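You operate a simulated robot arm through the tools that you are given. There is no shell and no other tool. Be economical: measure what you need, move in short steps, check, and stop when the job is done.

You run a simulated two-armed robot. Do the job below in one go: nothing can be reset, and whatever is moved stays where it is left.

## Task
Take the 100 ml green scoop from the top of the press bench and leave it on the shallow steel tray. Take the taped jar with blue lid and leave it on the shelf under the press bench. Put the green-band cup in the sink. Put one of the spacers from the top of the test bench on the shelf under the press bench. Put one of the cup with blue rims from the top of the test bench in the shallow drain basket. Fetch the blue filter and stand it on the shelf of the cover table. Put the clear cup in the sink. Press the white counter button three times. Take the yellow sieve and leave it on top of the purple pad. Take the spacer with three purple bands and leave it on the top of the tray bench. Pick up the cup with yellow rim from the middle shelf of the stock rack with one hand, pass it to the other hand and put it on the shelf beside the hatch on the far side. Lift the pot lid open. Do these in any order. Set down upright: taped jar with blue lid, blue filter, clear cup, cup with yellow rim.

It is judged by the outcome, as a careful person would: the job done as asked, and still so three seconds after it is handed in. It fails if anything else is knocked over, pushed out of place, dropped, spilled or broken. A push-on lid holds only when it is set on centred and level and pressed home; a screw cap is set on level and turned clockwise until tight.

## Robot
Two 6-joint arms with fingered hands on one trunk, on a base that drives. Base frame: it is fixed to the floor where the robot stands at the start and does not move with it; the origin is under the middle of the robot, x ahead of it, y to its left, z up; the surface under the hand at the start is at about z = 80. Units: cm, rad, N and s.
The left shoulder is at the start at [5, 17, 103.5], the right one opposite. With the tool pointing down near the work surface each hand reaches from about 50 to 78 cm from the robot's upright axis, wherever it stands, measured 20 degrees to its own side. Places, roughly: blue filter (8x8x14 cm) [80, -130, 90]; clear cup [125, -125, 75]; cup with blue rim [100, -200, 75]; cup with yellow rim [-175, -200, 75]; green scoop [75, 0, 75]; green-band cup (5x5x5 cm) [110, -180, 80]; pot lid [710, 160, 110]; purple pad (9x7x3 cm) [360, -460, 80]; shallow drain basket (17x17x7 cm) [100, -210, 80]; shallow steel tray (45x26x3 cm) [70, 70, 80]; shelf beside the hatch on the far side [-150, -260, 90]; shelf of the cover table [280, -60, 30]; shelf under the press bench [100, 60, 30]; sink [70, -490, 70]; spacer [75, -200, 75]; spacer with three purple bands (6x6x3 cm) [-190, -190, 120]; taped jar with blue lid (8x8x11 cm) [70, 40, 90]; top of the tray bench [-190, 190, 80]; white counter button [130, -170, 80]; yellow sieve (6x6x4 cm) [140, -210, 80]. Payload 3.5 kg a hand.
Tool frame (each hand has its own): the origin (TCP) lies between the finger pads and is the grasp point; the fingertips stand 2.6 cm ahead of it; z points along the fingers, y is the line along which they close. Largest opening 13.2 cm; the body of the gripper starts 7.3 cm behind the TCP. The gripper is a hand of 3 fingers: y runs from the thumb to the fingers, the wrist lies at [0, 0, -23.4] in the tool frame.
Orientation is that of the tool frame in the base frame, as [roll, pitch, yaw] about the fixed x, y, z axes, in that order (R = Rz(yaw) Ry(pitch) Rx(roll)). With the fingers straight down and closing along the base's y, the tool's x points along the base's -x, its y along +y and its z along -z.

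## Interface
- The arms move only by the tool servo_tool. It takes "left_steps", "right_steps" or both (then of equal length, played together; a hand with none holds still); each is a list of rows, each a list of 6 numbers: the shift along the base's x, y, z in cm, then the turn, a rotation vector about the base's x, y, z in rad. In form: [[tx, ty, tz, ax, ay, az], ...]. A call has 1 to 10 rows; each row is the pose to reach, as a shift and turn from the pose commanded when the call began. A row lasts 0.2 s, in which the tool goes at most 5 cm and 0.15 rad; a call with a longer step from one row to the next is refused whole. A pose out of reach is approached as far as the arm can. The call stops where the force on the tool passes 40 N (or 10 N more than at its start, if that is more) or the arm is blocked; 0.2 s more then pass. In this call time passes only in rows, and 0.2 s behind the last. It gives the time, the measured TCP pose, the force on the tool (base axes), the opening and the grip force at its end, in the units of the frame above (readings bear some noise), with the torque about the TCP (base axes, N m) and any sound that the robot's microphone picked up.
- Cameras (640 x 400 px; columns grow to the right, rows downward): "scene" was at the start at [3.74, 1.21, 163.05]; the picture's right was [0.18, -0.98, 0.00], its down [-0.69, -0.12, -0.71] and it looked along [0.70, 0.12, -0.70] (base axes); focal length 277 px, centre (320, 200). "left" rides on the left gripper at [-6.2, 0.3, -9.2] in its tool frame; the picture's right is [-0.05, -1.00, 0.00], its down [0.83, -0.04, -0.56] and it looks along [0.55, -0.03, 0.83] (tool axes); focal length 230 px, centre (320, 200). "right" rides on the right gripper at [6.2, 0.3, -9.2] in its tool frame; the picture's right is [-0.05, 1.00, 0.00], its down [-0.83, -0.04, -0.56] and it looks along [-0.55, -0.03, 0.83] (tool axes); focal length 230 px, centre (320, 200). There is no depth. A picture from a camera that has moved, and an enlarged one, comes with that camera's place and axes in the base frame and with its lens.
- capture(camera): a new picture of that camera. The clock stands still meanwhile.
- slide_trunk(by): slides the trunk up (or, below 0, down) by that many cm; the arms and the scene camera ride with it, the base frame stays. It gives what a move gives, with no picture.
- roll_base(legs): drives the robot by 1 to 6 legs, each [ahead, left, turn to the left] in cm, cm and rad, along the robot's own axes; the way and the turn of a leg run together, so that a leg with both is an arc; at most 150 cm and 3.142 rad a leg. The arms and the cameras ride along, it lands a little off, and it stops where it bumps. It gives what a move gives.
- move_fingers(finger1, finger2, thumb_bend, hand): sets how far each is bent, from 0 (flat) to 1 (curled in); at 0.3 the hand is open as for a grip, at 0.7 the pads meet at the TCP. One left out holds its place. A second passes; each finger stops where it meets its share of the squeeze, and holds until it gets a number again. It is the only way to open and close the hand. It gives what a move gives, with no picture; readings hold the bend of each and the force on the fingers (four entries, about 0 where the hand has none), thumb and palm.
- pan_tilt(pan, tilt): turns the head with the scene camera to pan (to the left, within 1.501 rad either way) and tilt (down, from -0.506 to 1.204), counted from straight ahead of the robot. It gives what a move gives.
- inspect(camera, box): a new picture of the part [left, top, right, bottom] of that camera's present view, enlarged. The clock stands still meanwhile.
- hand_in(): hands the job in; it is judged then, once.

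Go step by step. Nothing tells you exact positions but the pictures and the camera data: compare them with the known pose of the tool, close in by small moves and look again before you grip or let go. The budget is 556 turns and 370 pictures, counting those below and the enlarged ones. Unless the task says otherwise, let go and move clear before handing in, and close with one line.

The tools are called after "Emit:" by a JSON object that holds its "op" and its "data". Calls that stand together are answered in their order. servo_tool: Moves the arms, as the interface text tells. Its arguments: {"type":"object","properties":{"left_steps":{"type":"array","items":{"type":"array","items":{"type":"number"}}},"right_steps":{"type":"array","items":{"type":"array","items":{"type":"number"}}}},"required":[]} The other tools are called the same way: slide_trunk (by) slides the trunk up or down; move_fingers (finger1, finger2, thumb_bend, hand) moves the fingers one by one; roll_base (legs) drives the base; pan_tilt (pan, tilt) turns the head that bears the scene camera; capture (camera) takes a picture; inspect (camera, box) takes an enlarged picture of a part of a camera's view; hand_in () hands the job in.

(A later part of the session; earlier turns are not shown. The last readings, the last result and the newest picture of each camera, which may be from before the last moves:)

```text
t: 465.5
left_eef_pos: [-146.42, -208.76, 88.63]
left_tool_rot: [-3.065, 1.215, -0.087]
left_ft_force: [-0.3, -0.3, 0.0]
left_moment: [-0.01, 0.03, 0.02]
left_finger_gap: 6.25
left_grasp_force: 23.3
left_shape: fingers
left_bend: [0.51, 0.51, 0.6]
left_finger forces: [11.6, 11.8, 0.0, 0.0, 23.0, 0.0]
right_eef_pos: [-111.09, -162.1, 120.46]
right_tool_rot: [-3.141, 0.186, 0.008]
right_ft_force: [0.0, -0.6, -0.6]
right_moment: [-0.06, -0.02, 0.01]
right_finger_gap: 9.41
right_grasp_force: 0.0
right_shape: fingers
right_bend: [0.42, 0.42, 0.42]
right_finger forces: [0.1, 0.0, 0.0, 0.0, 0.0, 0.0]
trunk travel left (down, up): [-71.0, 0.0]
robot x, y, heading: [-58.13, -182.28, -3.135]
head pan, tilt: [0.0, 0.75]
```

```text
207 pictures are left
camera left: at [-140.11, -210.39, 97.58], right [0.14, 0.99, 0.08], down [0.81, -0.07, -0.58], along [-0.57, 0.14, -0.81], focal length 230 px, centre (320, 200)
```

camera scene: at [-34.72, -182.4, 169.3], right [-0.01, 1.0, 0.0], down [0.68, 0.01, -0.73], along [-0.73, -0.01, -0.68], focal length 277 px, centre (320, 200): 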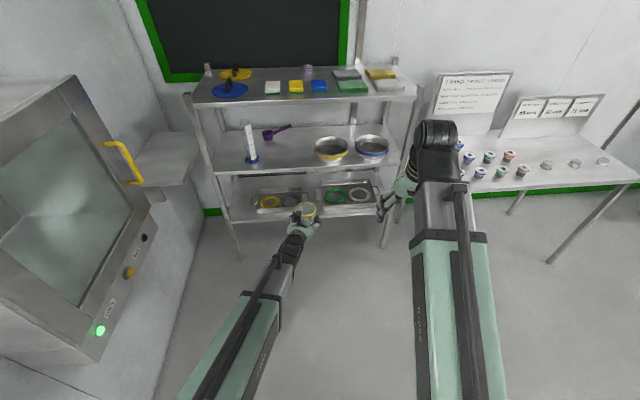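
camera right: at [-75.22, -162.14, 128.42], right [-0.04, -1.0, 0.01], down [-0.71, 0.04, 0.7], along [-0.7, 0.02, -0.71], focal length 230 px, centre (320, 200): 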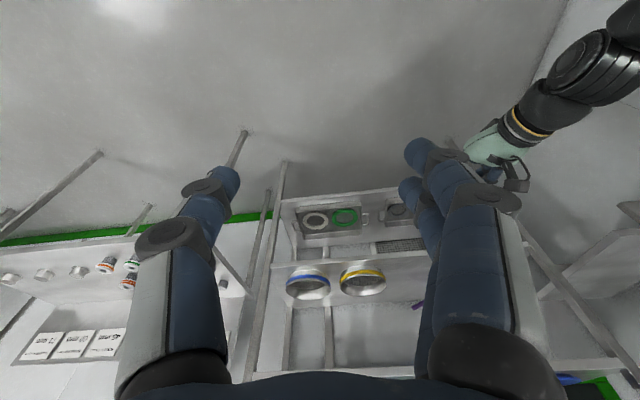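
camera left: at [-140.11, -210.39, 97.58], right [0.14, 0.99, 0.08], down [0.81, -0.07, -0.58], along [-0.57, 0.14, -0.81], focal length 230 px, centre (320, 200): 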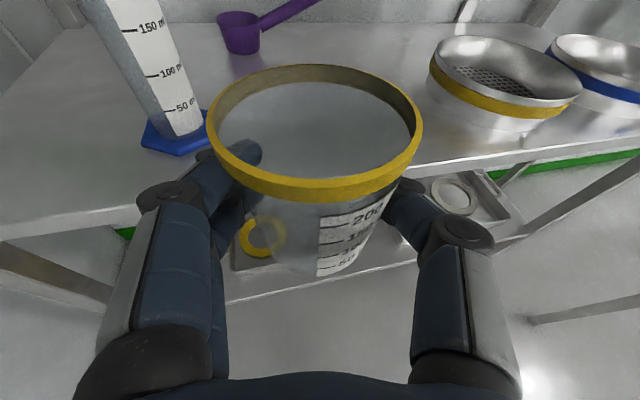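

Emit:
{"op": "servo_tool", "data": {"left_steps": [[0, 0, 0, -0.034, 0.044, 0.105]]}}

Emit:
{"op": "roll_base", "data": {"legs": [[13, 0, 0]]}}

Emit:
{"op": "capture", "data": {"camera": "left"}}

```text
t: 465.9
left_eef_pos: [-146.24, -208.63, 88.69]
left_tool_rot: [3.103, 1.255, -0.09]
left_ft_force: [-0.4, 0.1, -0.4]
left_moment: [0.0, -0.02, -0.03]
left_finger_gap: 6.22
left_grasp_force: 23.1
left_shape: fingers
left_bend: [0.51, 0.51, 0.6]
left_finger forces: [11.7, 11.8, 0.0, 0.0, 22.9, 0.0]
right_eef_pos: [-110.8, -162.13, 120.46]
right_tool_rot: [3.141, 0.184, 0.008]
right_ft_force: [1.2, -0.3, 1.1]
right_moment: [-0.01, 0.01, 0.02]
right_finger_gap: 9.44
right_grasp_force: 0.1
right_shape: fingers
right_bend: [0.42, 0.42, 0.42]
right_finger forces: [0.0, 0.0, 0.0, 0.2, 0.0, 0.0]
trunk travel left (down, up): [-71.0, 0.0]
robot x, y, heading: [-57.92, -182.32, -3.132]
head pan, tilt: [0.0, 0.75]
```

```text
t: 467.2
left_eef_pos: [-159.45, -208.77, 88.58]
left_tool_rot: [3.105, 1.251, -0.091]
left_ft_force: [-0.5, -0.5, -0.2]
left_moment: [-0.01, -0.02, 0.0]
left_finger_gap: 6.24
left_grasp_force: 23.5
left_shape: fingers
left_bend: [0.51, 0.51, 0.6]
left_finger forces: [11.7, 11.8, 0.0, 0.0, 22.8, 0.0]
right_eef_pos: [-124.1, -162.26, 120.49]
right_tool_rot: [3.141, 0.185, 0.007]
right_ft_force: [-1.5, 0.6, 0.7]
right_moment: [0.0, -0.02, -0.03]
right_finger_gap: 9.42
right_grasp_force: 0.1
right_shape: fingers
right_bend: [0.42, 0.42, 0.42]
right_finger forces: [0.0, 0.0, 0.0, 0.0, 0.0, 0.0]
trunk travel left (down, up): [-71.0, 0.0]
robot x, y, heading: [-71.1, -182.35, -3.133]
head pan, tilt: [0.0, 0.75]
```

```text
206 pictures are left
camera left: at [-152.79, -209.49, 97.23], right [0.04, 1.0, 0.04], down [0.79, -0.01, -0.62], along [-0.61, 0.05, -0.79], focal length 230 px, centre (320, 200)
```

left: 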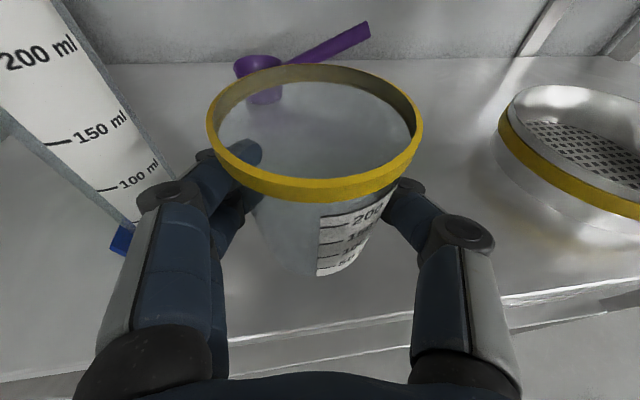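

Emit:
{"op": "servo_tool", "data": {"left_steps": [[-0.5, 0, -2, 0, 0, 0], [-1, 0, -3.8, 0, 0, 0], [-1, 0, -4.2, 0, 0, 0], [-1, 0, -4.6, 0, 0, 0]]}}

Emit:
{"op": "capture", "data": {"camera": "left"}}

```text
t: 468.2
left_eef_pos: [-159.71, -208.58, 84.46]
left_tool_rot: [3.103, 1.255, -0.09]
left_ft_force: [0.1, 0.0, -0.5]
left_moment: [-0.03, -0.01, -0.02]
left_finger_gap: 6.25
left_grasp_force: 22.8
left_shape: fingers
left_bend: [0.51, 0.51, 0.6]
left_finger forces: [11.6, 11.9, 0.1, 0.0, 22.9, 0.0]
left hand out of reach, approached as far as the arm can: row 2, 3, 4
right_eef_pos: [-123.95, -162.2, 120.46]
right_tool_rot: [3.141, 0.187, 0.006]
right_ft_force: [-0.1, 0.1, 0.1]
right_moment: [0.03, 0.01, 0.02]
right_finger_gap: 9.43
right_grasp_force: 0.0
right_shape: fingers
right_bend: [0.42, 0.42, 0.42]
right_finger forces: [0.1, 0.1, 0.1, 0.1, 0.0, 0.0]
trunk travel left (down, up): [-71.0, 0.0]
robot x, y, heading: [-70.84, -183.17, -3.13]
head pan, tilt: [0.0, 0.75]
```

```text
205 pictures are left
camera left: at [-152.91, -209.38, 93.11], right [0.04, 1.0, 0.04], down [0.79, -0.01, -0.62], along [-0.62, 0.05, -0.79], focal length 230 px, centre (320, 200)
```

left: 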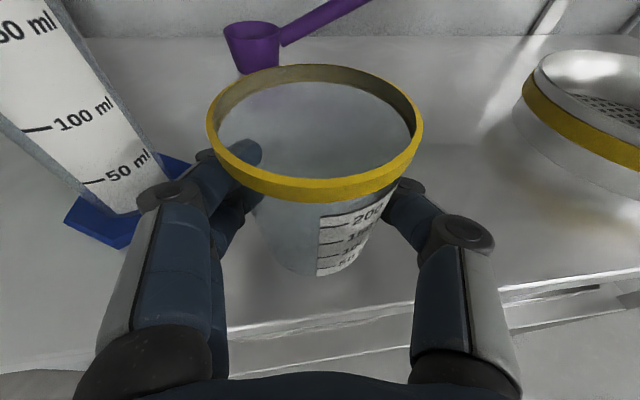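

Emit:
{"op": "slide_trunk", "data": {"by": -0.5}}

```text
t: 468.7
left_eef_pos: [-159.79, -208.57, 84.09]
left_tool_rot: [3.104, 1.255, -0.091]
left_ft_force: [1.1, -0.3, 1.1]
left_moment: [0.01, -0.01, -0.01]
left_finger_gap: 6.2
left_grasp_force: 23.1
left_shape: fingers
left_bend: [0.51, 0.51, 0.6]
left_finger forces: [11.8, 11.7, 0.0, 0.0, 23.0, 0.0]
right_eef_pos: [-123.9, -162.26, 120.16]
right_tool_rot: [-3.14, 0.19, 0.007]
right_ft_force: [0.7, 0.1, -0.5]
right_moment: [0.02, 0.02, 0.01]
right_finger_gap: 9.44
right_grasp_force: 0.1
right_shape: fingers
right_bend: [0.42, 0.42, 0.42]
right_finger forces: [0.0, 0.1, 0.0, 0.1, 0.0, 0.1]
trunk travel left (down, up): [-70.5, 0.5]
robot x, y, heading: [-71.18, -182.64, -3.131]
head pan, tilt: [0.0, 0.75]
```

Contact. Release, back off 10 cm, flatten the hand and come back lower.

Emit:
{"op": "move_fingers", "data": {"hand": "left", "finger1": 0.36, "finger2": 0.36, "thumb_bend": 0.36}}

Emit:
{"op": "roll_base", "data": {"legs": [[-14, 0, 0]]}}

Emit:
{"op": "servo_tool", "data": {"left_steps": [[0, 0, 0, 0, 0.1, 0], [0, 0, 0, 0, 0.2, 0], [0, 0, -1, 0, 0.3, 0], [0, 0, -1.8, 0, 0.3, 0]]}}

Emit:
{"op": "capture", "data": {"camera": "left"}}

```text
t: 469.7
left_eef_pos: [-159.67, -208.72, 83.96]
left_tool_rot: [3.103, 1.255, -0.092]
left_ft_force: [0.1, -0.5, 0.7]
left_moment: [0.01, -0.01, 0.02]
left_finger_gap: 11.43
left_grasp_force: 0.1
left_shape: fingers
left_bend: [0.36, 0.36, 0.36]
left_finger forces: [0.0, 0.0, 0.0, 0.1, 0.1, 0.1]
right_eef_pos: [-123.91, -162.31, 120.04]
right_tool_rot: [-3.141, 0.187, 0.008]
right_ft_force: [0.7, -1.0, 0.2]
right_moment: [0.0, 0.01, -0.02]
right_finger_gap: 9.44
right_grasp_force: 0.0
right_shape: fingers
right_bend: [0.42, 0.42, 0.42]
right_finger forces: [0.0, 0.0, 0.0, 0.1, 0.1, 0.0]
trunk travel left (down, up): [-70.5, 0.5]
robot x, y, heading: [-71.19, -182.45, -3.136]
head pan, tilt: [0.0, 0.75]
```

```text
t: 471.0
left_eef_pos: [-145.37, -208.64, 84.03]
left_tool_rot: [3.102, 1.255, -0.091]
left_ft_force: [0.6, 0.2, 0.0]
left_moment: [-0.01, 0.02, -0.01]
left_finger_gap: 11.43
left_grasp_force: 0.1
left_shape: fingers
left_bend: [0.36, 0.36, 0.36]
left_finger forces: [0.1, 0.1, 0.1, 0.0, 0.0, 0.1]
right_eef_pos: [-109.55, -162.08, 120.22]
right_tool_rot: [3.142, 0.188, 0.008]
right_ft_force: [0.3, 0.5, 0.1]
right_moment: [0.0, 0.06, 0.02]
right_finger_gap: 9.44
right_grasp_force: 0.1
right_shape: fingers
right_bend: [0.42, 0.42, 0.42]
right_finger forces: [0.1, 0.0, 0.0, 0.0, 0.0, 0.0]
trunk travel left (down, up): [-70.5, 0.5]
robot x, y, heading: [-57.22, -182.42, -3.132]
head pan, tilt: [0.0, 0.75]
```

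```text
t: 472.0
left_eef_pos: [-142.87, -208.11, 83.93]
left_tool_rot: [2.095, 1.54, -1.095]
left_ft_force: [0.4, -0.6, 0.3]
left_moment: [-0.01, -0.01, 0.01]
left_finger_gap: 11.43
left_grasp_force: 0.2
left_shape: fingers
left_bend: [0.36, 0.36, 0.36]
left_finger forces: [0.0, 0.0, 0.1, 0.1, 0.0, 0.0]
left hand out of reach, approached as far as the arm can: row 1, 2, 3, 4
right_eef_pos: [-109.82, -162.11, 120.04]
right_tool_rot: [-3.141, 0.186, 0.01]
right_ft_force: [-0.1, 0.4, 0.5]
right_moment: [0.01, 0.0, 0.02]
right_finger_gap: 9.44
right_grasp_force: 0.1
right_shape: fingers
right_bend: [0.42, 0.42, 0.42]
right_finger forces: [0.0, 0.1, 0.1, 0.0, 0.0, 0.0]
trunk travel left (down, up): [-70.5, 0.5]
robot x, y, heading: [-57.03, -182.19, -3.133]
head pan, tilt: [0.0, 0.75]
```

```text
204 pictures are left
camera left: at [-133.76, -208.88, 90.26], right [0.05, 1.0, 0.02], down [0.57, -0.01, -0.82], along [-0.82, 0.05, -0.57], focal length 230 px, centre (320, 200)
```

left: 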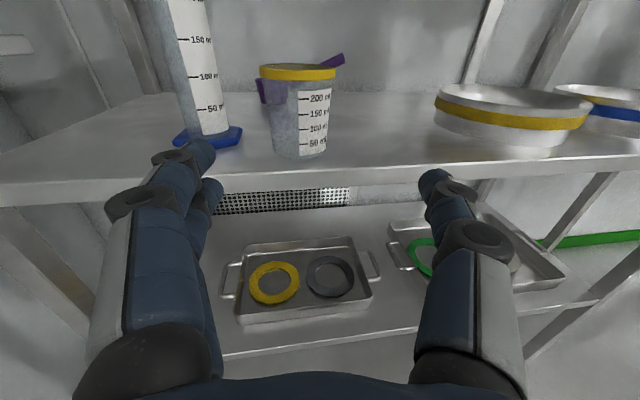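

Emit:
{"op": "servo_tool", "data": {"left_steps": [[0, -0.7, -1.2, 0, 0, 0], [0, -1.4, -2.4, 0, 0, 0]]}}

Emit:
{"op": "roll_base", "data": {"legs": [[9, 0, 0]]}}

Emit:
{"op": "capture", "data": {"camera": "left"}}

```text
t: 472.6
left_eef_pos: [-141.71, -209.26, 82.58]
left_tool_rot: [2.116, 1.539, -1.072]
left_ft_force: [0.0, -0.6, 0.6]
left_moment: [0.01, -0.02, 0.0]
left_finger_gap: 11.44
left_grasp_force: 0.0
left_shape: fingers
left_bend: [0.36, 0.36, 0.36]
left_finger forces: [0.0, 0.0, 0.1, 0.0, 0.1, 0.0]
left hand out of reach, approached as far as the arm can: row 1, 2
right_eef_pos: [-109.7, -162.09, 120.08]
right_tool_rot: [3.141, 0.187, 0.01]
right_ft_force: [0.2, 0.0, 0.5]
right_moment: [0.02, -0.01, 0.03]
right_finger_gap: 9.43
right_grasp_force: 0.1
right_shape: fingers
right_bend: [0.42, 0.42, 0.42]
right_finger forces: [0.1, 0.0, 0.1, 0.1, 0.0, 0.1]
trunk travel left (down, up): [-70.5, 0.5]
robot x, y, heading: [-56.89, -182.2, -3.131]
head pan, tilt: [0.0, 0.75]
```

```text
t: 473.8
left_eef_pos: [-150.91, -209.43, 82.37]
left_tool_rot: [2.171, 1.538, -1.019]
left_ft_force: [-0.7, -0.3, 0.7]
left_moment: [0.02, 0.02, 0.0]
left_finger_gap: 11.43
left_grasp_force: 0.1
left_shape: fingers
left_bend: [0.36, 0.36, 0.36]
left_finger forces: [0.0, 0.1, 0.1, 0.0, 0.0, 0.0]
right_eef_pos: [-119.08, -162.31, 119.88]
right_tool_rot: [3.141, 0.186, 0.009]
right_ft_force: [0.1, -0.6, -0.4]
right_moment: [0.02, -0.02, 0.02]
right_finger_gap: 9.42
right_grasp_force: 0.0
right_shape: fingers
right_bend: [0.42, 0.42, 0.42]
right_finger forces: [0.0, 0.0, 0.0, 0.0, 0.0, 0.1]
trunk travel left (down, up): [-70.5, 0.5]
robot x, y, heading: [-65.94, -182.49, -3.136]
head pan, tilt: [0.0, 0.75]
```

```text
203 pictures are left
camera left: at [-141.76, -210.18, 88.64], right [0.05, 1.0, 0.02], down [0.57, -0.01, -0.82], along [-0.82, 0.05, -0.57], focal length 230 px, centre (320, 200)
```

left: 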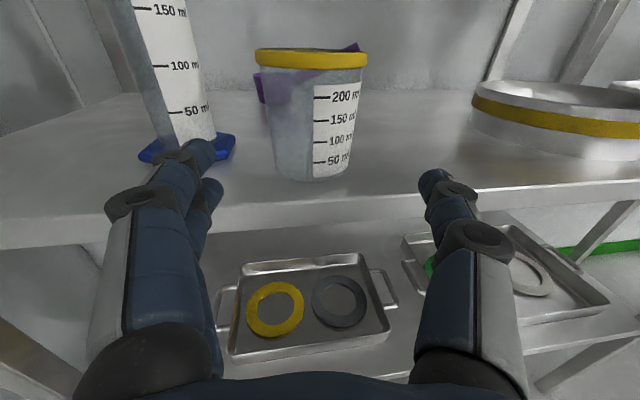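

Emit:
{"op": "roll_base", "data": {"legs": [[5, 0, 0]]}}

Emit:
{"op": "capture", "data": {"camera": "left"}}

```text
t: 474.7
left_eef_pos: [-155.94, -209.4, 82.36]
left_tool_rot: [2.186, 1.538, -1.002]
left_ft_force: [-0.9, -0.2, -0.5]
left_moment: [-0.01, 0.03, 0.02]
left_finger_gap: 11.44
left_grasp_force: 0.1
left_shape: fingers
left_bend: [0.36, 0.36, 0.36]
left_finger forces: [0.0, 0.0, 0.0, 0.1, 0.0, 0.1]
right_eef_pos: [-124.02, -162.37, 119.78]
right_tool_rot: [-3.142, 0.185, 0.008]
right_ft_force: [-0.5, -0.5, -1.4]
right_moment: [-0.01, -0.04, -0.02]
right_finger_gap: 9.42
right_grasp_force: 0.1
right_shape: fingers
right_bend: [0.42, 0.42, 0.42]
right_finger forces: [0.1, 0.0, 0.0, 0.0, 0.1, 0.1]
trunk travel left (down, up): [-70.5, 0.5]
robot x, y, heading: [-71.53, -182.47, -3.138]
head pan, tilt: [0.0, 0.75]
```

```text
202 pictures are left
camera left: at [-146.81, -210.21, 88.59], right [0.05, 1.0, 0.02], down [0.57, -0.01, -0.82], along [-0.82, 0.05, -0.57], focal length 230 px, centre (320, 200)
```

left: 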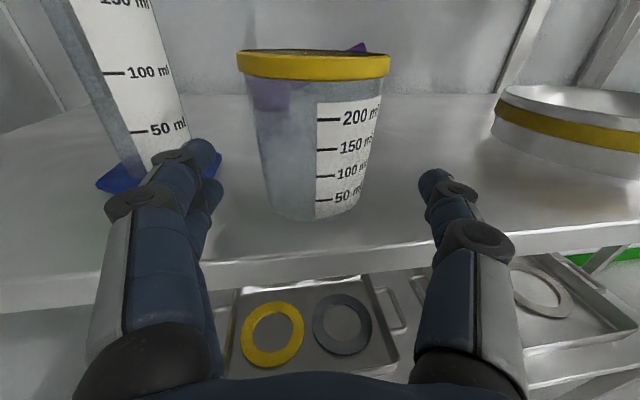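

Emit:
{"op": "roll_base", "data": {"legs": [[4.8, 0, 0]]}}

Emit:
{"op": "move_fingers", "data": {"hand": "left", "finger1": 0.7, "finger2": 0.7, "thumb_bend": 0.7}}

Emit:
{"op": "capture", "data": {"camera": "left"}}

```text
t: 475.6
left_eef_pos: [-160.8, -209.52, 82.23]
left_tool_rot: [2.185, 1.537, -1.003]
left_ft_force: [-0.3, 0.5, -0.9]
left_moment: [0.0, 0.0, 0.04]
left_finger_gap: 11.43
left_grasp_force: 0.0
left_shape: fingers
left_bend: [0.36, 0.36, 0.36]
left_finger forces: [0.0, 0.1, 0.1, 0.0, 0.0, 0.0]
right_eef_pos: [-129.1, -162.29, 119.96]
right_tool_rot: [3.141, 0.183, 0.009]
right_ft_force: [-0.7, -0.1, -0.6]
right_moment: [0.03, -0.01, 0.01]
right_finger_gap: 9.42
right_grasp_force: 0.0
right_shape: fingers
right_bend: [0.42, 0.42, 0.42]
right_finger forces: [0.0, 0.0, 0.0, 0.1, 0.0, 0.1]
trunk travel left (down, up): [-70.5, 0.5]
robot x, y, heading: [-76.08, -182.87, -3.135]
head pan, tilt: [0.0, 0.75]
```

```text
t: 476.6
left_eef_pos: [-160.59, -209.42, 82.45]
left_tool_rot: [2.11, 1.538, -1.081]
left_ft_force: [-0.4, 0.2, 2.6]
left_moment: [0.08, 0.0, 0.03]
left_finger_gap: 5.53
left_grasp_force: 26.3
left_shape: fingers
left_bend: [0.52, 0.53, 0.63]
left_finger forces: [13.6, 12.4, 0.1, 0.0, 26.2, 0.0]
right_eef_pos: [-128.77, -162.32, 120.05]
right_tool_rot: [3.141, 0.187, 0.009]
right_ft_force: [0.1, 1.4, 0.4]
right_moment: [-0.01, 0.02, 0.02]
right_finger_gap: 9.41
right_grasp_force: 0.1
right_shape: fingers
right_bend: [0.42, 0.42, 0.42]
right_finger forces: [0.1, 0.1, 0.0, 0.1, 0.0, 0.0]
trunk travel left (down, up): [-70.5, 0.5]
robot x, y, heading: [-75.82, -182.88, -3.136]
head pan, tilt: [0.0, 0.75]
```

```text
201 pictures are left
camera left: at [-151.54, -210.22, 88.8], right [0.05, 1.0, 0.02], down [0.57, -0.01, -0.82], along [-0.82, 0.05, -0.57], focal length 230 px, centre (320, 200)
```

left: 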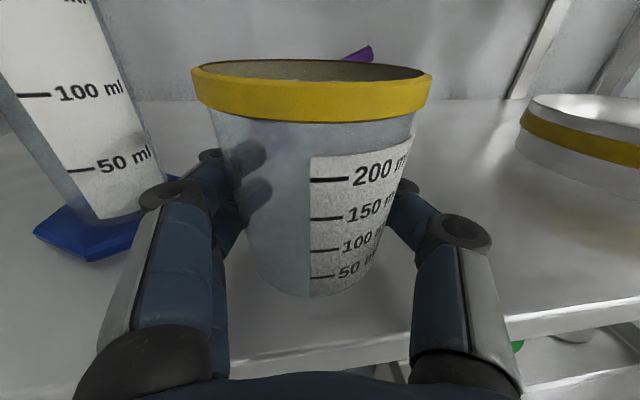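

Low grip secured. Lift, back out, and bring it toward the middle for the handover.

Emit:
{"op": "servo_tool", "data": {"left_steps": [[0, 0, 1.5, 0, 0, 0], [0, 0, 3.5, 0, 0, 0]]}}

Emit:
{"op": "roll_base", "data": {"legs": [[-50, 0, 0]]}}

Emit:
{"op": "servo_tool", "data": {"left_steps": [[0.8, 2.2, 0.8, 0, 0, 0], [1.6, 4.4, 1.6, 0, 0, 0], [2.4, 6.6, 2.4, 0, 0, 0], [3.2, 8.8, 3.2, 0, 0, 0], [4, 11, 4, 0, 0, 0], [4.8, 13.2, 4.8, 0, 0, 0], [5.6, 15.4, 5.6, 0, 0, 0], [6.4, 17.6, 6.4, 0, 0, 0], [7, 19.5, 7, 0, 0, 0]]}}

Emit:
{"op": "capture", "data": {"camera": "left"}}

Emit:
{"op": "capture", "data": {"camera": "scene"}}

```text
t: 477.2
left_eef_pos: [-160.69, -209.37, 86.08]
left_tool_rot: [2.156, 1.537, -1.033]
left_ft_force: [-0.1, -1.0, -1.0]
left_moment: [-0.02, 0.03, -0.01]
left_finger_gap: 5.52
left_grasp_force: 26.9
left_shape: fingers
left_bend: [0.52, 0.53, 0.63]
left_finger forces: [13.4, 12.7, 0.0, 0.0, 26.3, 0.0]
right_eef_pos: [-128.74, -162.36, 119.96]
right_tool_rot: [-3.142, 0.187, 0.009]
right_ft_force: [0.4, -1.0, -0.3]
right_moment: [0.0, 0.0, -0.01]
right_finger_gap: 9.44
right_grasp_force: 0.1
right_shape: fingers
right_bend: [0.42, 0.42, 0.42]
right_finger forces: [0.0, 0.1, 0.0, 0.1, 0.0, 0.1]
trunk travel left (down, up): [-70.5, 0.5]
robot x, y, heading: [-75.97, -182.98, -3.131]
head pan, tilt: [0.0, 0.75]
```

```text
t: 480.1
left_eef_pos: [-110.37, -209.27, 86.15]
left_tool_rot: [2.111, 1.539, -1.075]
left_ft_force: [0.1, 0.8, -1.2]
left_moment: [0.02, -0.04, -0.01]
left_finger_gap: 5.53
left_grasp_force: 26.6
left_shape: fingers
left_bend: [0.52, 0.53, 0.63]
left_finger forces: [13.4, 12.7, 0.1, 0.0, 26.2, 0.0]
right_eef_pos: [-78.55, -162.05, 120.14]
right_tool_rot: [-3.14, 0.187, 0.011]
right_ft_force: [0.9, 0.9, -0.2]
right_moment: [-0.01, 0.01, 0.02]
right_finger_gap: 9.41
right_grasp_force: 0.1
right_shape: fingers
right_bend: [0.42, 0.42, 0.42]
right_finger forces: [0.1, 0.1, 0.0, 0.1, 0.0, 0.0]
trunk travel left (down, up): [-70.5, 0.5]
robot x, y, heading: [-25.71, -181.8, -3.125]
head pan, tilt: [0.0, 0.75]
```

```text
t: 482.1
left_eef_pos: [-104.14, -196.26, 94.45]
left_tool_rot: [2.541, 1.528, -0.726]
left_ft_force: [0.1, -0.3, 0.7]
left_moment: [-0.01, 0.02, -0.01]
left_finger_gap: 5.5
left_grasp_force: 26.0
left_shape: fingers
left_bend: [0.52, 0.53, 0.63]
left_finger forces: [13.6, 12.7, 0.0, 0.0, 26.5, 0.0]
left hand out of reach, approached as far as the arm can: row 4, 5, 6, 7, 8, 9
right_eef_pos: [-78.61, -162.02, 120.11]
right_tool_rot: [3.141, 0.186, 0.01]
right_ft_force: [0.2, 0.3, 0.1]
right_moment: [0.0, -0.01, 0.0]
right_finger_gap: 9.43
right_grasp_force: 0.1
right_shape: fingers
right_bend: [0.42, 0.42, 0.42]
right_finger forces: [0.1, 0.1, 0.0, 0.1, 0.0, 0.1]
trunk travel left (down, up): [-70.5, 0.5]
robot x, y, heading: [-25.7, -181.91, -3.133]
head pan, tilt: [0.0, 0.75]
```

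```text
200 pictures are left
camera left: at [-95.3, -197.67, 100.99], right [0.12, 0.99, 0.03], down [0.58, -0.05, -0.81], along [-0.8, 0.12, -0.58], focal length 230 px, centre (320, 200)
```

left: 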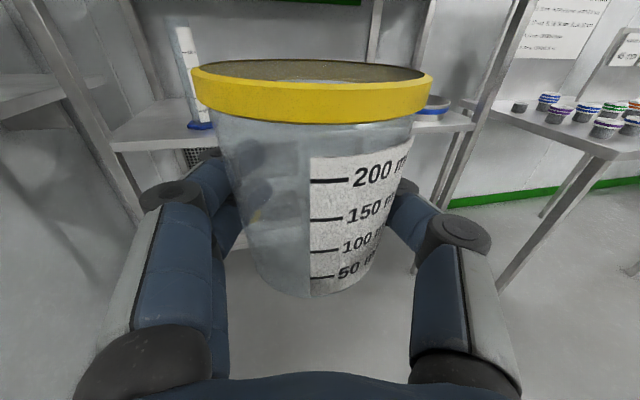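

```text
199 pictures are left
camera scene: at [-30.33, -182.3, 168.79], right [-0.01, 1.0, 0.0], down [0.68, 0.01, -0.73], along [-0.73, -0.01, -0.68], focal length 277 px, centre (320, 200)
```

scene: 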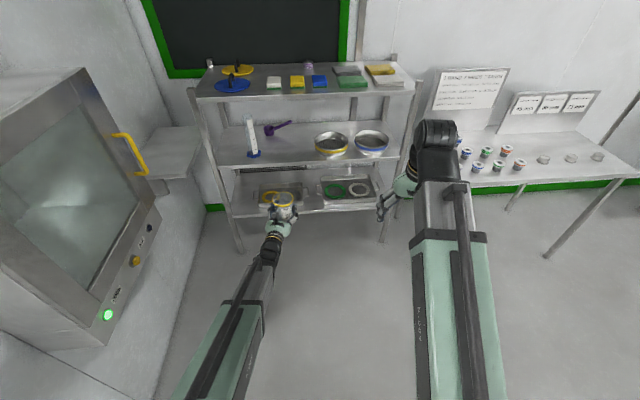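

The cup is held low at ≈[-105,-196], rim z≈99.4. Bringing the right hand, angled from its own side, above the rim.

Emit:
{"op": "servo_tool", "data": {"right_steps": [[-2.6, -3.4, 0, -0.024, 0.082, 0.112], [-5.2, -6.8, 0, -0.048, 0.164, 0.224], [-7.8, -10.2, 0, -0.072, 0.246, 0.336], [-10.5, -13.6, 0, -0.096, 0.328, 0.448], [-13, -17, 0, -0.12, 0.409, 0.56], [-15.7, -20.4, 0, -0.12, 0.409, 0.56], [-18.4, -23.8, -0.5, -0.12, 0.409, 0.56], [-21, -27.2, -1, -0.12, 0.409, 0.56], [-23.7, -30.6, -2, -0.12, 0.409, 0.56], [-26.3, -34, -3, -0.12, 0.409, 0.56]]}}

Emit:
{"op": "capture", "data": {"camera": "right"}}

Emit:
{"op": "capture", "data": {"camera": "scene"}}

```text
t: 484.3
left_eef_pos: [-104.14, -196.33, 94.41]
left_tool_rot: [2.544, 1.526, -0.725]
left_ft_force: [0.0, 0.0, -0.2]
left_moment: [0.01, 0.04, 0.03]
left_finger_gap: 5.48
left_grasp_force: 26.0
left_shape: fingers
left_bend: [0.52, 0.53, 0.63]
left_finger forces: [13.5, 12.7, 0.0, 0.0, 26.4, 0.0]
right_eef_pos: [-104.97, -195.96, 116.97]
right_tool_rot: [-3.137, 0.607, 0.583]
right_ft_force: [0.3, 0.1, -1.0]
right_moment: [-0.01, 0.02, 0.0]
right_finger_gap: 9.44
right_grasp_force: 0.1
right_shape: fingers
right_bend: [0.42, 0.42, 0.42]
right_finger forces: [0.1, 0.0, 0.1, 0.0, 0.0, 0.0]
trunk travel left (down, up): [-70.5, 0.5]
robot x, y, heading: [-25.91, -182.18, -3.135]
head pan, tilt: [0.0, 0.75]
```

```text
198 pictures are left
camera right: at [-96.23, -190.42, 121.0], right [0.51, -0.86, 0.03], down [-0.33, -0.17, 0.93], along [-0.79, -0.48, -0.37], focal length 230 px, centre (320, 200)
```

right: 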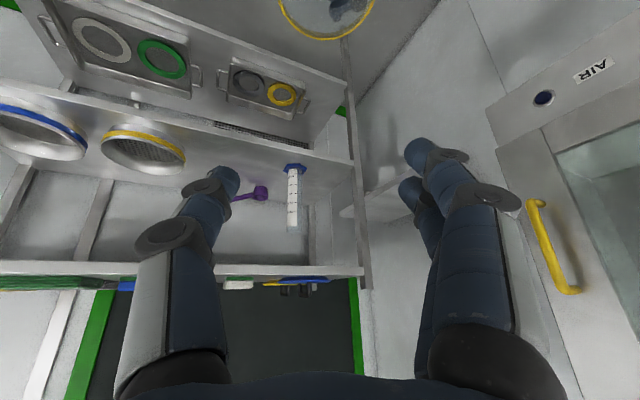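

```text
197 pictures are left
camera scene: at [-30.39, -182.37, 168.79], right [-0.01, 1.0, 0.0], down [0.68, 0.01, -0.73], along [-0.73, -0.01, -0.68], focal length 277 px, centre (320, 200)
```

scene: 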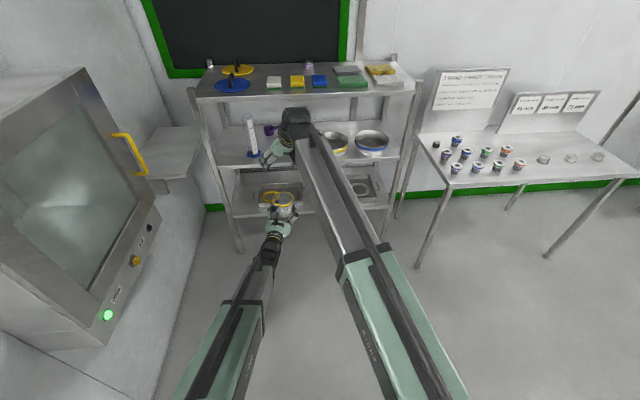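

Rim seen at ≈[-105.2,-196.8]. Opening a bit and descending.

Emit:
{"op": "move_fingers", "data": {"hand": "right", "finger1": 0.37, "finger2": 0.37, "thumb_bend": 0.37}}

Emit:
{"op": "servo_tool", "data": {"right_steps": [[-0.1, -0.3, -4, 0, 0, 0], [-0.2, -0.6, -8, 0, 0, 0], [-0.2, -0.7, -11, 0, 0, 0]]}}

Emit:
{"op": "capture", "data": {"camera": "right"}}

Emit:
{"op": "capture", "data": {"camera": "left"}}

```text
t: 485.3
left_eef_pos: [-104.11, -196.26, 94.61]
left_tool_rot: [2.529, 1.527, -0.737]
left_ft_force: [1.3, -0.2, -0.8]
left_moment: [-0.04, -0.02, 0.01]
left_finger_gap: 5.51
left_grasp_force: 26.8
left_shape: fingers
left_bend: [0.52, 0.53, 0.63]
left_finger forces: [13.5, 12.8, 0.1, 0.1, 26.5, 0.0]
right_eef_pos: [-105.0, -195.78, 116.9]
right_tool_rot: [-3.136, 0.606, 0.583]
right_ft_force: [-0.1, 0.7, -0.3]
right_moment: [0.0, 0.01, -0.02]
right_finger_gap: 11.08
right_grasp_force: 0.0
right_shape: fingers
right_bend: [0.37, 0.37, 0.37]
right_finger forces: [0.0, 0.0, 0.1, 0.0, 0.0, 0.1]
trunk travel left (down, up): [-70.5, 0.5]
robot x, y, heading: [-25.91, -181.98, -3.128]
head pan, tilt: [0.0, 0.75]
```

```text
t: 486.1
left_eef_pos: [-104.24, -196.38, 94.49]
left_tool_rot: [2.534, 1.527, -0.731]
left_ft_force: [1.0, 0.0, -0.7]
left_moment: [-0.01, -0.02, -0.02]
left_finger_gap: 5.51
left_grasp_force: 26.7
left_shape: fingers
left_bend: [0.52, 0.53, 0.63]
left_finger forces: [13.5, 12.6, 0.0, 0.1, 26.5, 0.0]
right_eef_pos: [-105.0, -196.62, 105.89]
right_tool_rot: [-3.137, 0.609, 0.581]
right_ft_force: [-0.7, 0.2, -0.7]
right_moment: [-0.02, 0.01, -0.02]
right_finger_gap: 11.1
right_grasp_force: 0.2
right_shape: fingers
right_bend: [0.37, 0.37, 0.37]
right_finger forces: [0.0, 0.0, 0.0, 0.0, 0.0, 0.0]
trunk travel left (down, up): [-70.5, 0.5]
robot x, y, heading: [-25.56, -182.0, -3.13]
head pan, tilt: [0.0, 0.75]
```

```text
196 pictures are left
camera right: at [-96.21, -191.16, 109.99], right [0.51, -0.86, 0.03], down [-0.33, -0.17, 0.93], along [-0.79, -0.48, -0.37], focal length 230 px, centre (320, 200)
```

right: 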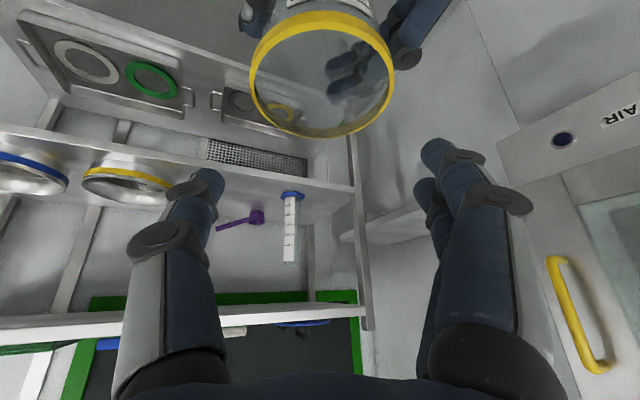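

```text
195 pictures are left
camera left: at [-95.34, -197.71, 100.98], right [0.12, 0.99, 0.03], down [0.58, -0.05, -0.81], along [-0.8, 0.11, -0.58], focal length 230 px, centre (320, 200)
```

left: 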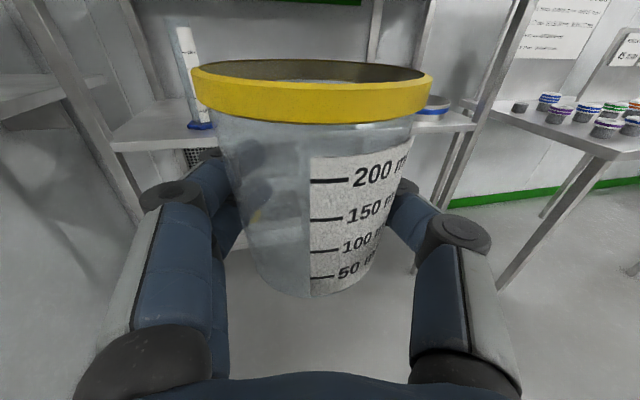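

Rim centre is at ≈[-103.4,-195.8,99.4]. Descending onto it.

Emit:
{"op": "servo_tool", "data": {"right_steps": [[0.8, 0.4, -2.5, 0, 0, 0], [1.5, 0.7, -4.5, 0, 0, 0]]}}

Emit:
{"op": "capture", "data": {"camera": "right"}}

Emit:
{"op": "capture", "data": {"camera": "left"}}

```text
t: 486.7
left_eef_pos: [-104.08, -196.32, 94.51]
left_tool_rot: [2.531, 1.526, -0.735]
left_ft_force: [-0.4, -0.5, -0.2]
left_moment: [0.01, 0.02, -0.02]
left_finger_gap: 5.5
left_grasp_force: 26.2
left_shape: fingers
left_bend: [0.52, 0.53, 0.63]
left_finger forces: [13.5, 12.7, 0.0, 0.1, 26.6, 0.0]
right_eef_pos: [-103.48, -195.99, 101.57]
right_tool_rot: [-3.136, 0.608, 0.584]
right_ft_force: [0.1, 0.2, -0.2]
right_moment: [0.01, -0.05, -0.01]
right_finger_gap: 11.09
right_grasp_force: 0.0
right_shape: fingers
right_bend: [0.37, 0.37, 0.37]
right_finger forces: [0.0, 0.0, 0.1, 0.1, 0.0, 0.0]
trunk travel left (down, up): [-70.5, 0.5]
robot x, y, heading: [-25.85, -182.23, -3.133]
head pan, tilt: [0.0, 0.75]
```

```text
194 pictures are left
camera right: at [-94.7, -190.55, 105.54], right [0.51, -0.86, 0.03], down [-0.33, -0.17, 0.93], along [-0.79, -0.48, -0.37], focal length 230 px, centre (320, 200)
```

right: 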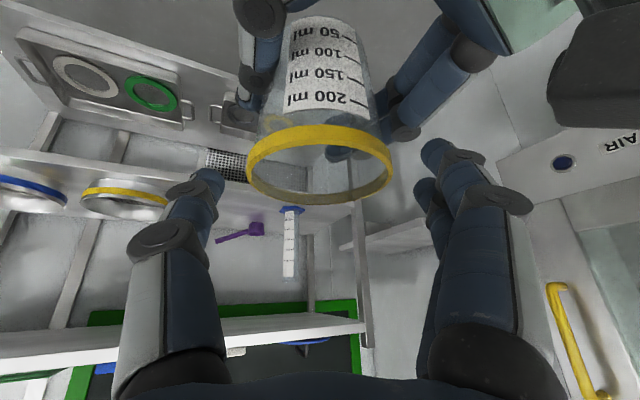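

```text
193 pictures are left
camera left: at [-95.32, -197.71, 100.99], right [0.12, 0.99, 0.03], down [0.58, -0.05, -0.81], along [-0.8, 0.11, -0.58], focal length 230 px, centre (320, 200)
```

left: 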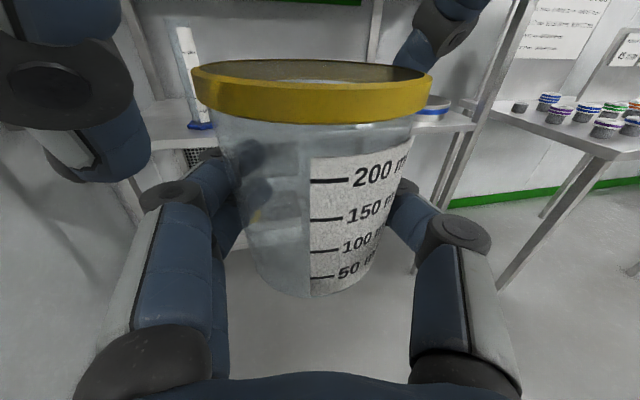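

Well aligned; moving down 1.5 cm so the pads take the rim band, then closing gently.

Emit:
{"op": "servo_tool", "data": {"right_steps": [[0.1, 0.1, -0.8, 0, 0, 0], [0.1, 0.1, -1.5, 0, 0, 0]]}}

Emit:
{"op": "move_fingers", "data": {"hand": "right", "finger1": 0.7, "finger2": 0.7, "thumb_bend": 0.7}}

Emit:
{"op": "capture", "data": {"camera": "right"}}

Emit:
{"op": "capture", "data": {"camera": "left"}}

```text
t: 487.3
left_eef_pos: [-104.34, -196.35, 94.41]
left_tool_rot: [2.533, 1.527, -0.734]
left_ft_force: [0.4, 0.4, -1.2]
left_moment: [-0.05, 0.02, 0.01]
left_finger_gap: 5.49
left_grasp_force: 26.4
left_shape: fingers
left_bend: [0.52, 0.53, 0.63]
left_finger forces: [13.4, 12.8, 0.0, 0.1, 26.4, 0.0]
right_eef_pos: [-103.55, -195.83, 100.01]
right_tool_rot: [-3.138, 0.607, 0.582]
right_ft_force: [0.8, 0.5, -0.4]
right_moment: [-0.02, -0.02, 0.02]
right_finger_gap: 11.09
right_grasp_force: 0.0
right_shape: fingers
right_bend: [0.37, 0.37, 0.37]
right_finger forces: [0.0, 0.0, 0.0, 0.0, 0.0, 0.1]
trunk travel left (down, up): [-70.5, 0.5]
robot x, y, heading: [-25.45, -182.33, -3.131]
head pan, tilt: [0.0, 0.75]
```

```text
t: 488.3
left_eef_pos: [-104.19, -196.37, 94.51]
left_tool_rot: [2.528, 1.528, -0.736]
left_ft_force: [-0.2, 2.3, -1.5]
left_moment: [-0.06, 0.04, -0.03]
left_finger_gap: 5.51
left_grasp_force: 25.8
left_shape: fingers
left_bend: [0.52, 0.53, 0.63]
left_finger forces: [12.3, 12.4, 0.1, 0.1, 27.6, 0.0]
right_eef_pos: [-103.53, -195.94, 100.18]
right_tool_rot: [-3.137, 0.607, 0.582]
right_ft_force: [-0.5, -2.3, 1.2]
right_moment: [-0.04, -0.03, 0.03]
right_finger_gap: 6.73
right_grasp_force: 20.2
right_shape: fingers
right_bend: [0.51, 0.51, 0.56]
right_finger forces: [10.4, 10.9, 0.1, 0.0, 19.4, 0.0]
trunk travel left (down, up): [-70.5, 0.5]
robot x, y, heading: [-25.6, -181.9, -3.135]
head pan, tilt: [0.0, 0.75]
```

```text
192 pictures are left
camera right: at [-94.71, -190.37, 104.14], right [0.51, -0.86, 0.03], down [-0.33, -0.17, 0.93], along [-0.79, -0.48, -0.37], focal length 230 px, centre (320, 200)
```

right: 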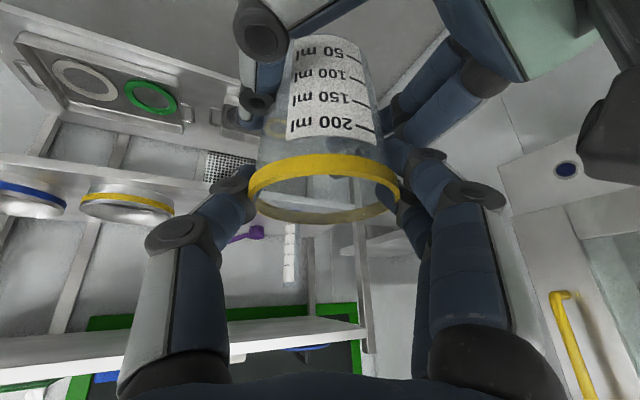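

```text
191 pictures are left
camera left: at [-95.32, -197.69, 100.98], right [0.12, 0.99, 0.03], down [0.58, -0.05, -0.81], along [-0.8, 0.11, -0.58], focal length 230 px, centre (320, 200)
```

left: 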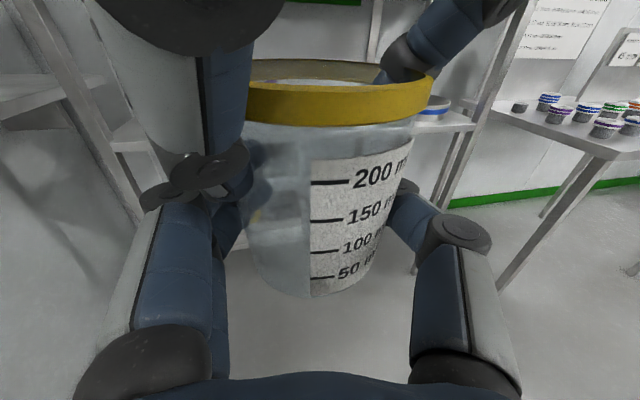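

Both hands hold the cup. Opening the left slightly and withdrawing it straight back.

Emit:
{"op": "move_fingers", "data": {"hand": "left", "finger1": 0.45, "finger2": 0.45, "thumb_bend": 0.45}}

Emit:
{"op": "capture", "data": {"camera": "left"}}

```text
t: 489.3
left_eef_pos: [-104.23, -196.36, 94.56]
left_tool_rot: [2.532, 1.53, -0.733]
left_ft_force: [0.0, -0.8, 0.0]
left_moment: [0.0, 0.0, 0.01]
left_finger_gap: 8.41
left_grasp_force: 0.1
left_shape: fingers
left_bend: [0.45, 0.45, 0.45]
left_finger forces: [0.0, 0.1, 0.0, 0.1, 0.0, 0.0]
right_eef_pos: [-103.46, -195.87, 100.1]
right_tool_rot: [-3.136, 0.606, 0.582]
right_ft_force: [0.0, 0.2, 0.4]
right_moment: [0.02, 0.0, -0.03]
right_finger_gap: 6.74
right_grasp_force: 20.0
right_shape: fingers
right_bend: [0.51, 0.51, 0.56]
right_finger forces: [9.7, 10.1, 0.0, 0.1, 19.7, 0.0]
trunk travel left (down, up): [-70.5, 0.5]
robot x, y, heading: [-25.89, -181.9, -3.127]
head pan, tilt: [0.0, 0.75]
```

```text
190 pictures are left
camera left: at [-95.32, -197.71, 100.98], right [0.12, 0.99, 0.03], down [0.58, -0.05, -0.81], along [-0.8, 0.11, -0.58], focal length 230 px, centre (320, 200)
```

left: 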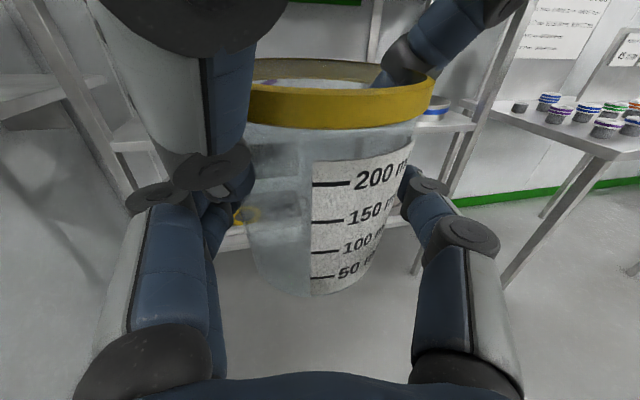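

The right hand holds it alone. Lifting the cup up and out of the left hand.

Emit:
{"op": "servo_tool", "data": {"right_steps": [[-0.2, 0.3, 2, 0, 0, 0], [-0.2, 0.3, 5, 0, 0, 0], [-0.2, 0.3, 9, 0, 0, 0], [-0.2, 0.3, 13, 0, 0, 0], [-0.2, 0.3, 16, 0, 0, 0]]}}

Emit:
{"op": "capture", "data": {"camera": "right"}}

Emit:
{"op": "capture", "data": {"camera": "left"}}

```text
t: 490.5
left_eef_pos: [-104.24, -196.28, 94.52]
left_tool_rot: [2.53, 1.527, -0.738]
left_ft_force: [0.5, -0.2, -0.1]
left_moment: [0.01, 0.0, 0.02]
left_finger_gap: 8.4
left_grasp_force: 0.0
left_shape: fingers
left_bend: [0.45, 0.45, 0.45]
left_finger forces: [0.1, 0.0, 0.0, 0.1, 0.0, 0.1]
right_eef_pos: [-103.75, -195.55, 116.06]
right_tool_rot: [-3.135, 0.608, 0.584]
right_ft_force: [0.3, 0.7, -0.6]
right_moment: [0.01, 0.0, -0.02]
right_finger_gap: 6.74
right_grasp_force: 20.0
right_shape: fingers
right_bend: [0.51, 0.51, 0.56]
right_finger forces: [9.7, 10.1, 0.0, 0.1, 19.7, 0.1]
trunk travel left (down, up): [-70.5, 0.5]
robot x, y, heading: [-26.05, -181.5, -3.131]
head pan, tilt: [0.0, 0.75]
```

```text
189 pictures are left
camera right: at [-94.94, -190.04, 120.13], right [0.51, -0.86, 0.03], down [-0.33, -0.17, 0.93], along [-0.79, -0.48, -0.37], focal length 230 px, centre (320, 200)
```

right: 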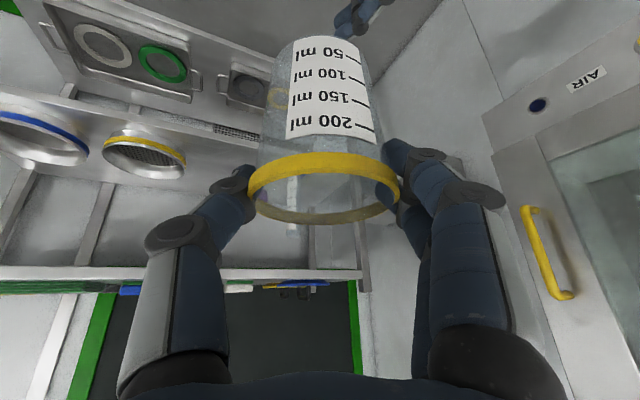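

```text
188 pictures are left
camera left: at [-95.31, -197.7, 100.99], right [0.12, 0.99, 0.03], down [0.58, -0.05, -0.81], along [-0.8, 0.11, -0.58], focal length 230 px, centre (320, 200)
```

left: 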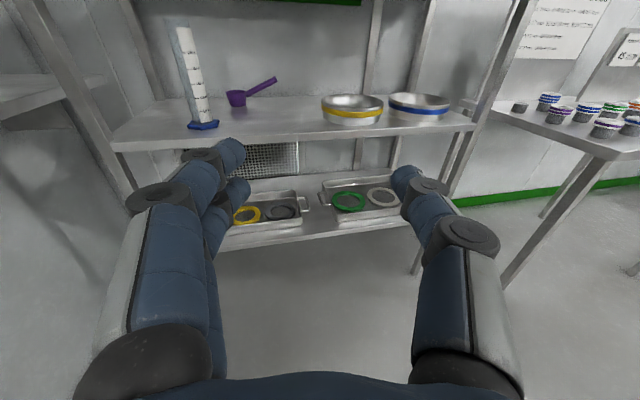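

Handover complete; the right hand holds the cup upright. Now tuck the left arm away to its own side.

Emit:
{"op": "servo_tool", "data": {"left_steps": [[0, -3, -0.5, 0, 0, 0], [0, -6, -1, 0, 0, 0], [0, -9, -2, 0, 0, 0], [0, -12, -3, 0, 0, 0], [0, -14, -4, 0, 0, 0]]}}

Emit:
{"op": "servo_tool", "data": {"left_steps": [[1, 0, 0, 0, -0.15, 0], [3, 0, 1, 0, -0.3, 0], [6, 0, 2, 0, -0.45, 0], [9, 0, 4, 0, -0.6, 0], [12, 0, 6, 0, -0.75, 0], [15, 0, 8, 0, -0.9, 0], [18, 0, 10, 0, -1.05, 0], [21, 0, 12, 0, -1.2, 0], [23, 0, 14, 0, -1.35, 0], [25, 0, 16, 0, -1.5, 0]]}}

Emit:
{"op": "capture", "data": {"camera": "scene"}}

```text
t: 491.7
left_eef_pos: [-104.35, -210.41, 90.49]
left_tool_rot: [2.53, 1.528, -0.738]
left_ft_force: [0.3, 0.3, 0.1]
left_moment: [0.02, 0.02, 0.0]
left_finger_gap: 8.41
left_grasp_force: 0.0
left_shape: fingers
left_bend: [0.45, 0.45, 0.45]
left_finger forces: [0.0, 0.1, 0.0, 0.1, 0.1, 0.0]
right_eef_pos: [-103.8, -195.54, 116.04]
right_tool_rot: [-3.136, 0.607, 0.583]
right_ft_force: [-0.6, 0.2, -0.6]
right_moment: [0.0, -0.01, -0.01]
right_finger_gap: 6.74
right_grasp_force: 20.3
right_shape: fingers
right_bend: [0.51, 0.51, 0.56]
right_finger forces: [9.7, 10.1, 0.0, 0.0, 19.5, 0.0]
trunk travel left (down, up): [-70.5, 0.5]
robot x, y, heading: [-26.08, -182.24, -3.127]
head pan, tilt: [0.0, 0.75]
```

```text
t: 493.9
left_eef_pos: [-79.22, -210.3, 106.45]
left_tool_rot: [-3.019, 0.036, -0.032]
left_ft_force: [-0.1, -0.1, -0.3]
left_moment: [0.0, -0.02, 0.0]
left_finger_gap: 8.4
left_grasp_force: 0.1
left_shape: fingers
left_bend: [0.45, 0.45, 0.45]
left_finger forces: [0.0, 0.0, 0.0, 0.1, 0.0, 0.1]
right_eef_pos: [-103.72, -195.59, 116.19]
right_tool_rot: [-3.137, 0.608, 0.583]
right_ft_force: [0.8, -0.7, -0.1]
right_moment: [0.0, -0.01, 0.03]
right_finger_gap: 6.75
right_grasp_force: 19.9
right_shape: fingers
right_bend: [0.51, 0.51, 0.56]
right_finger forces: [9.7, 10.1, 0.1, 0.0, 19.5, 0.0]
trunk travel left (down, up): [-70.5, 0.5]
robot x, y, heading: [-25.68, -182.01, -3.132]
head pan, tilt: [0.0, 0.75]
```

```text
187 pictures are left
camera scene: at [-30.34, -182.32, 168.79], right [-0.01, 1.0, 0.0], down [0.68, 0.01, -0.73], along [-0.73, -0.01, -0.68], focal length 277 px, centre (320, 200)
```

scene: 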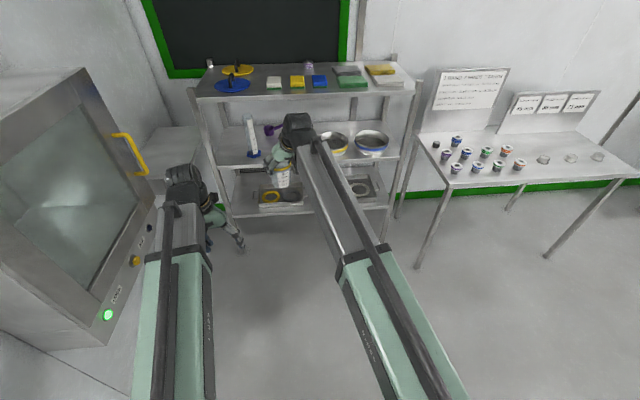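

Retract the right arm a bit so the robot can turn without touching the hatch or rack, then rotate toward the hatch shelf.

Emit:
{"op": "servo_tool", "data": {"right_steps": [[4, 1.6, 0, 0, 0, 0], [8, 3.2, 0, 0, 0, 0], [12, 4.8, 0, 0, 0, 0], [16, 6.4, 0, 0, 0, 0], [20, 8, 0, 0, 0, 0]], "left_steps": [[1, 1.6, 0, 0, 0, 0], [2, 3.2, 0, 0, 0, 0], [3, 4.5, 0, 0, 0, 0], [3, 4.5, 0, 0, 0, 0], [3, 4.5, 0, 0, 0, 0]]}}

Emit:
{"op": "roll_base", "data": {"legs": [[44, -3, 0], [0, 0, 0.785]]}}

Emit:
{"op": "pan_tilt", "data": {"pan": 0, "tilt": 0.6}}

Emit:
{"op": "capture", "data": {"camera": "scene"}}

```text
t: 495.1
left_eef_pos: [-76.21, -205.79, 106.44]
left_tool_rot: [-3.02, 0.039, -0.03]
left_ft_force: [0.0, 0.2, 0.5]
left_moment: [0.0, -0.01, -0.02]
left_finger_gap: 8.44
left_grasp_force: 0.0
left_shape: fingers
left_bend: [0.45, 0.45, 0.45]
left_finger forces: [0.1, 0.1, 0.0, 0.1, 0.0, 0.1]
right_eef_pos: [-83.77, -187.6, 116.12]
right_tool_rot: [-3.136, 0.608, 0.581]
right_ft_force: [-0.2, 0.0, -0.1]
right_moment: [0.0, 0.02, 0.01]
right_finger_gap: 6.73
right_grasp_force: 19.6
right_shape: fingers
right_bend: [0.51, 0.51, 0.56]
right_finger forces: [9.6, 10.1, 0.0, 0.1, 19.5, 0.0]
trunk travel left (down, up): [-70.5, 0.5]
robot x, y, heading: [-25.6, -182.1, -3.129]
head pan, tilt: [0.0, 0.75]
```

```text
t: 499.9
left_eef_pos: [-89.53, -231.74, 106.33]
left_tool_rot: [-3.02, 0.039, 0.742]
left_ft_force: [-0.1, 0.4, -0.9]
left_moment: [0.02, 0.04, 0.02]
left_finger_gap: 8.43
left_grasp_force: 0.0
left_shape: fingers
left_bend: [0.45, 0.45, 0.45]
left_finger forces: [0.1, 0.0, 0.1, 0.0, 0.0, 0.0]
right_eef_pos: [-107.53, -223.97, 116.11]
right_tool_rot: [-3.135, 0.607, 1.357]
right_ft_force: [-0.2, -0.6, 0.6]
right_moment: [-0.02, 0.0, 0.06]
right_finger_gap: 6.72
right_grasp_force: 19.2
right_shape: fingers
right_bend: [0.51, 0.51, 0.56]
right_finger forces: [9.7, 10.0, 0.0, 0.0, 19.3, 0.0]
trunk travel left (down, up): [-70.5, 0.5]
robot x, y, heading: [-70.02, -179.56, -2.356]
head pan, tilt: [0.0, 0.75]
```

```text
t: 500.6
left_eef_pos: [-89.37, -231.79, 106.33]
left_tool_rot: [-3.02, 0.039, 0.744]
left_ft_force: [0.2, -0.5, -0.7]
left_moment: [0.02, 0.0, -0.03]
left_finger_gap: 8.42
left_grasp_force: 0.1
left_shape: fingers
left_bend: [0.45, 0.45, 0.45]
left_finger forces: [0.0, 0.0, 0.0, 0.0, 0.0, 0.0]
right_eef_pos: [-107.4, -224.12, 116.09]
right_tool_rot: [-3.137, 0.606, 1.356]
right_ft_force: [-0.2, 0.6, -1.5]
right_moment: [0.04, 0.01, 0.01]
right_finger_gap: 6.75
right_grasp_force: 19.4
right_shape: fingers
right_bend: [0.51, 0.51, 0.56]
right_finger forces: [9.6, 10.0, 0.0, 0.1, 19.3, 0.0]
trunk travel left (down, up): [-70.5, 0.5]
robot x, y, heading: [-69.73, -179.53, -2.355]
head pan, tilt: [0.0, 0.6]
```

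```text
186 pictures are left
camera scene: at [-73.61, -183.09, 170.07], right [-0.71, 0.71, 0.0], down [0.4, 0.4, -0.82], along [-0.58, -0.58, -0.57], focal length 277 px, centre (320, 200)
```

scene: 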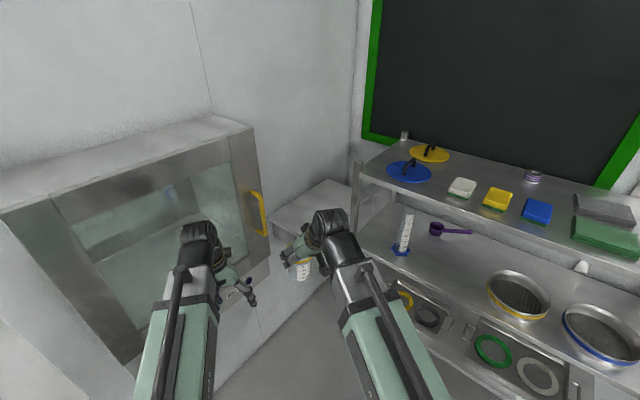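

Emit:
{"op": "inspect", "data": {"camera": "scene", "box": [220, 130, 420, 300]}}

```text
2.35 times, centred on (320, 215) of scene
camera zoom: at [-73.61, -183.09, 170.07], right [-0.71, 0.71, 0.0], down [0.4, 0.4, -0.82], along [-0.58, -0.58, -0.57], focal length 652 px, centre (320, 165)
```

zoom: 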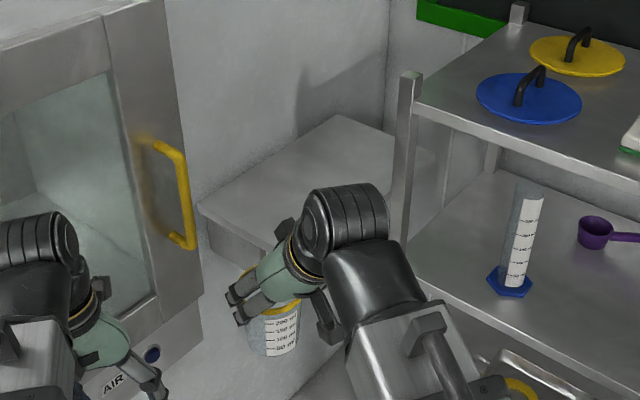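

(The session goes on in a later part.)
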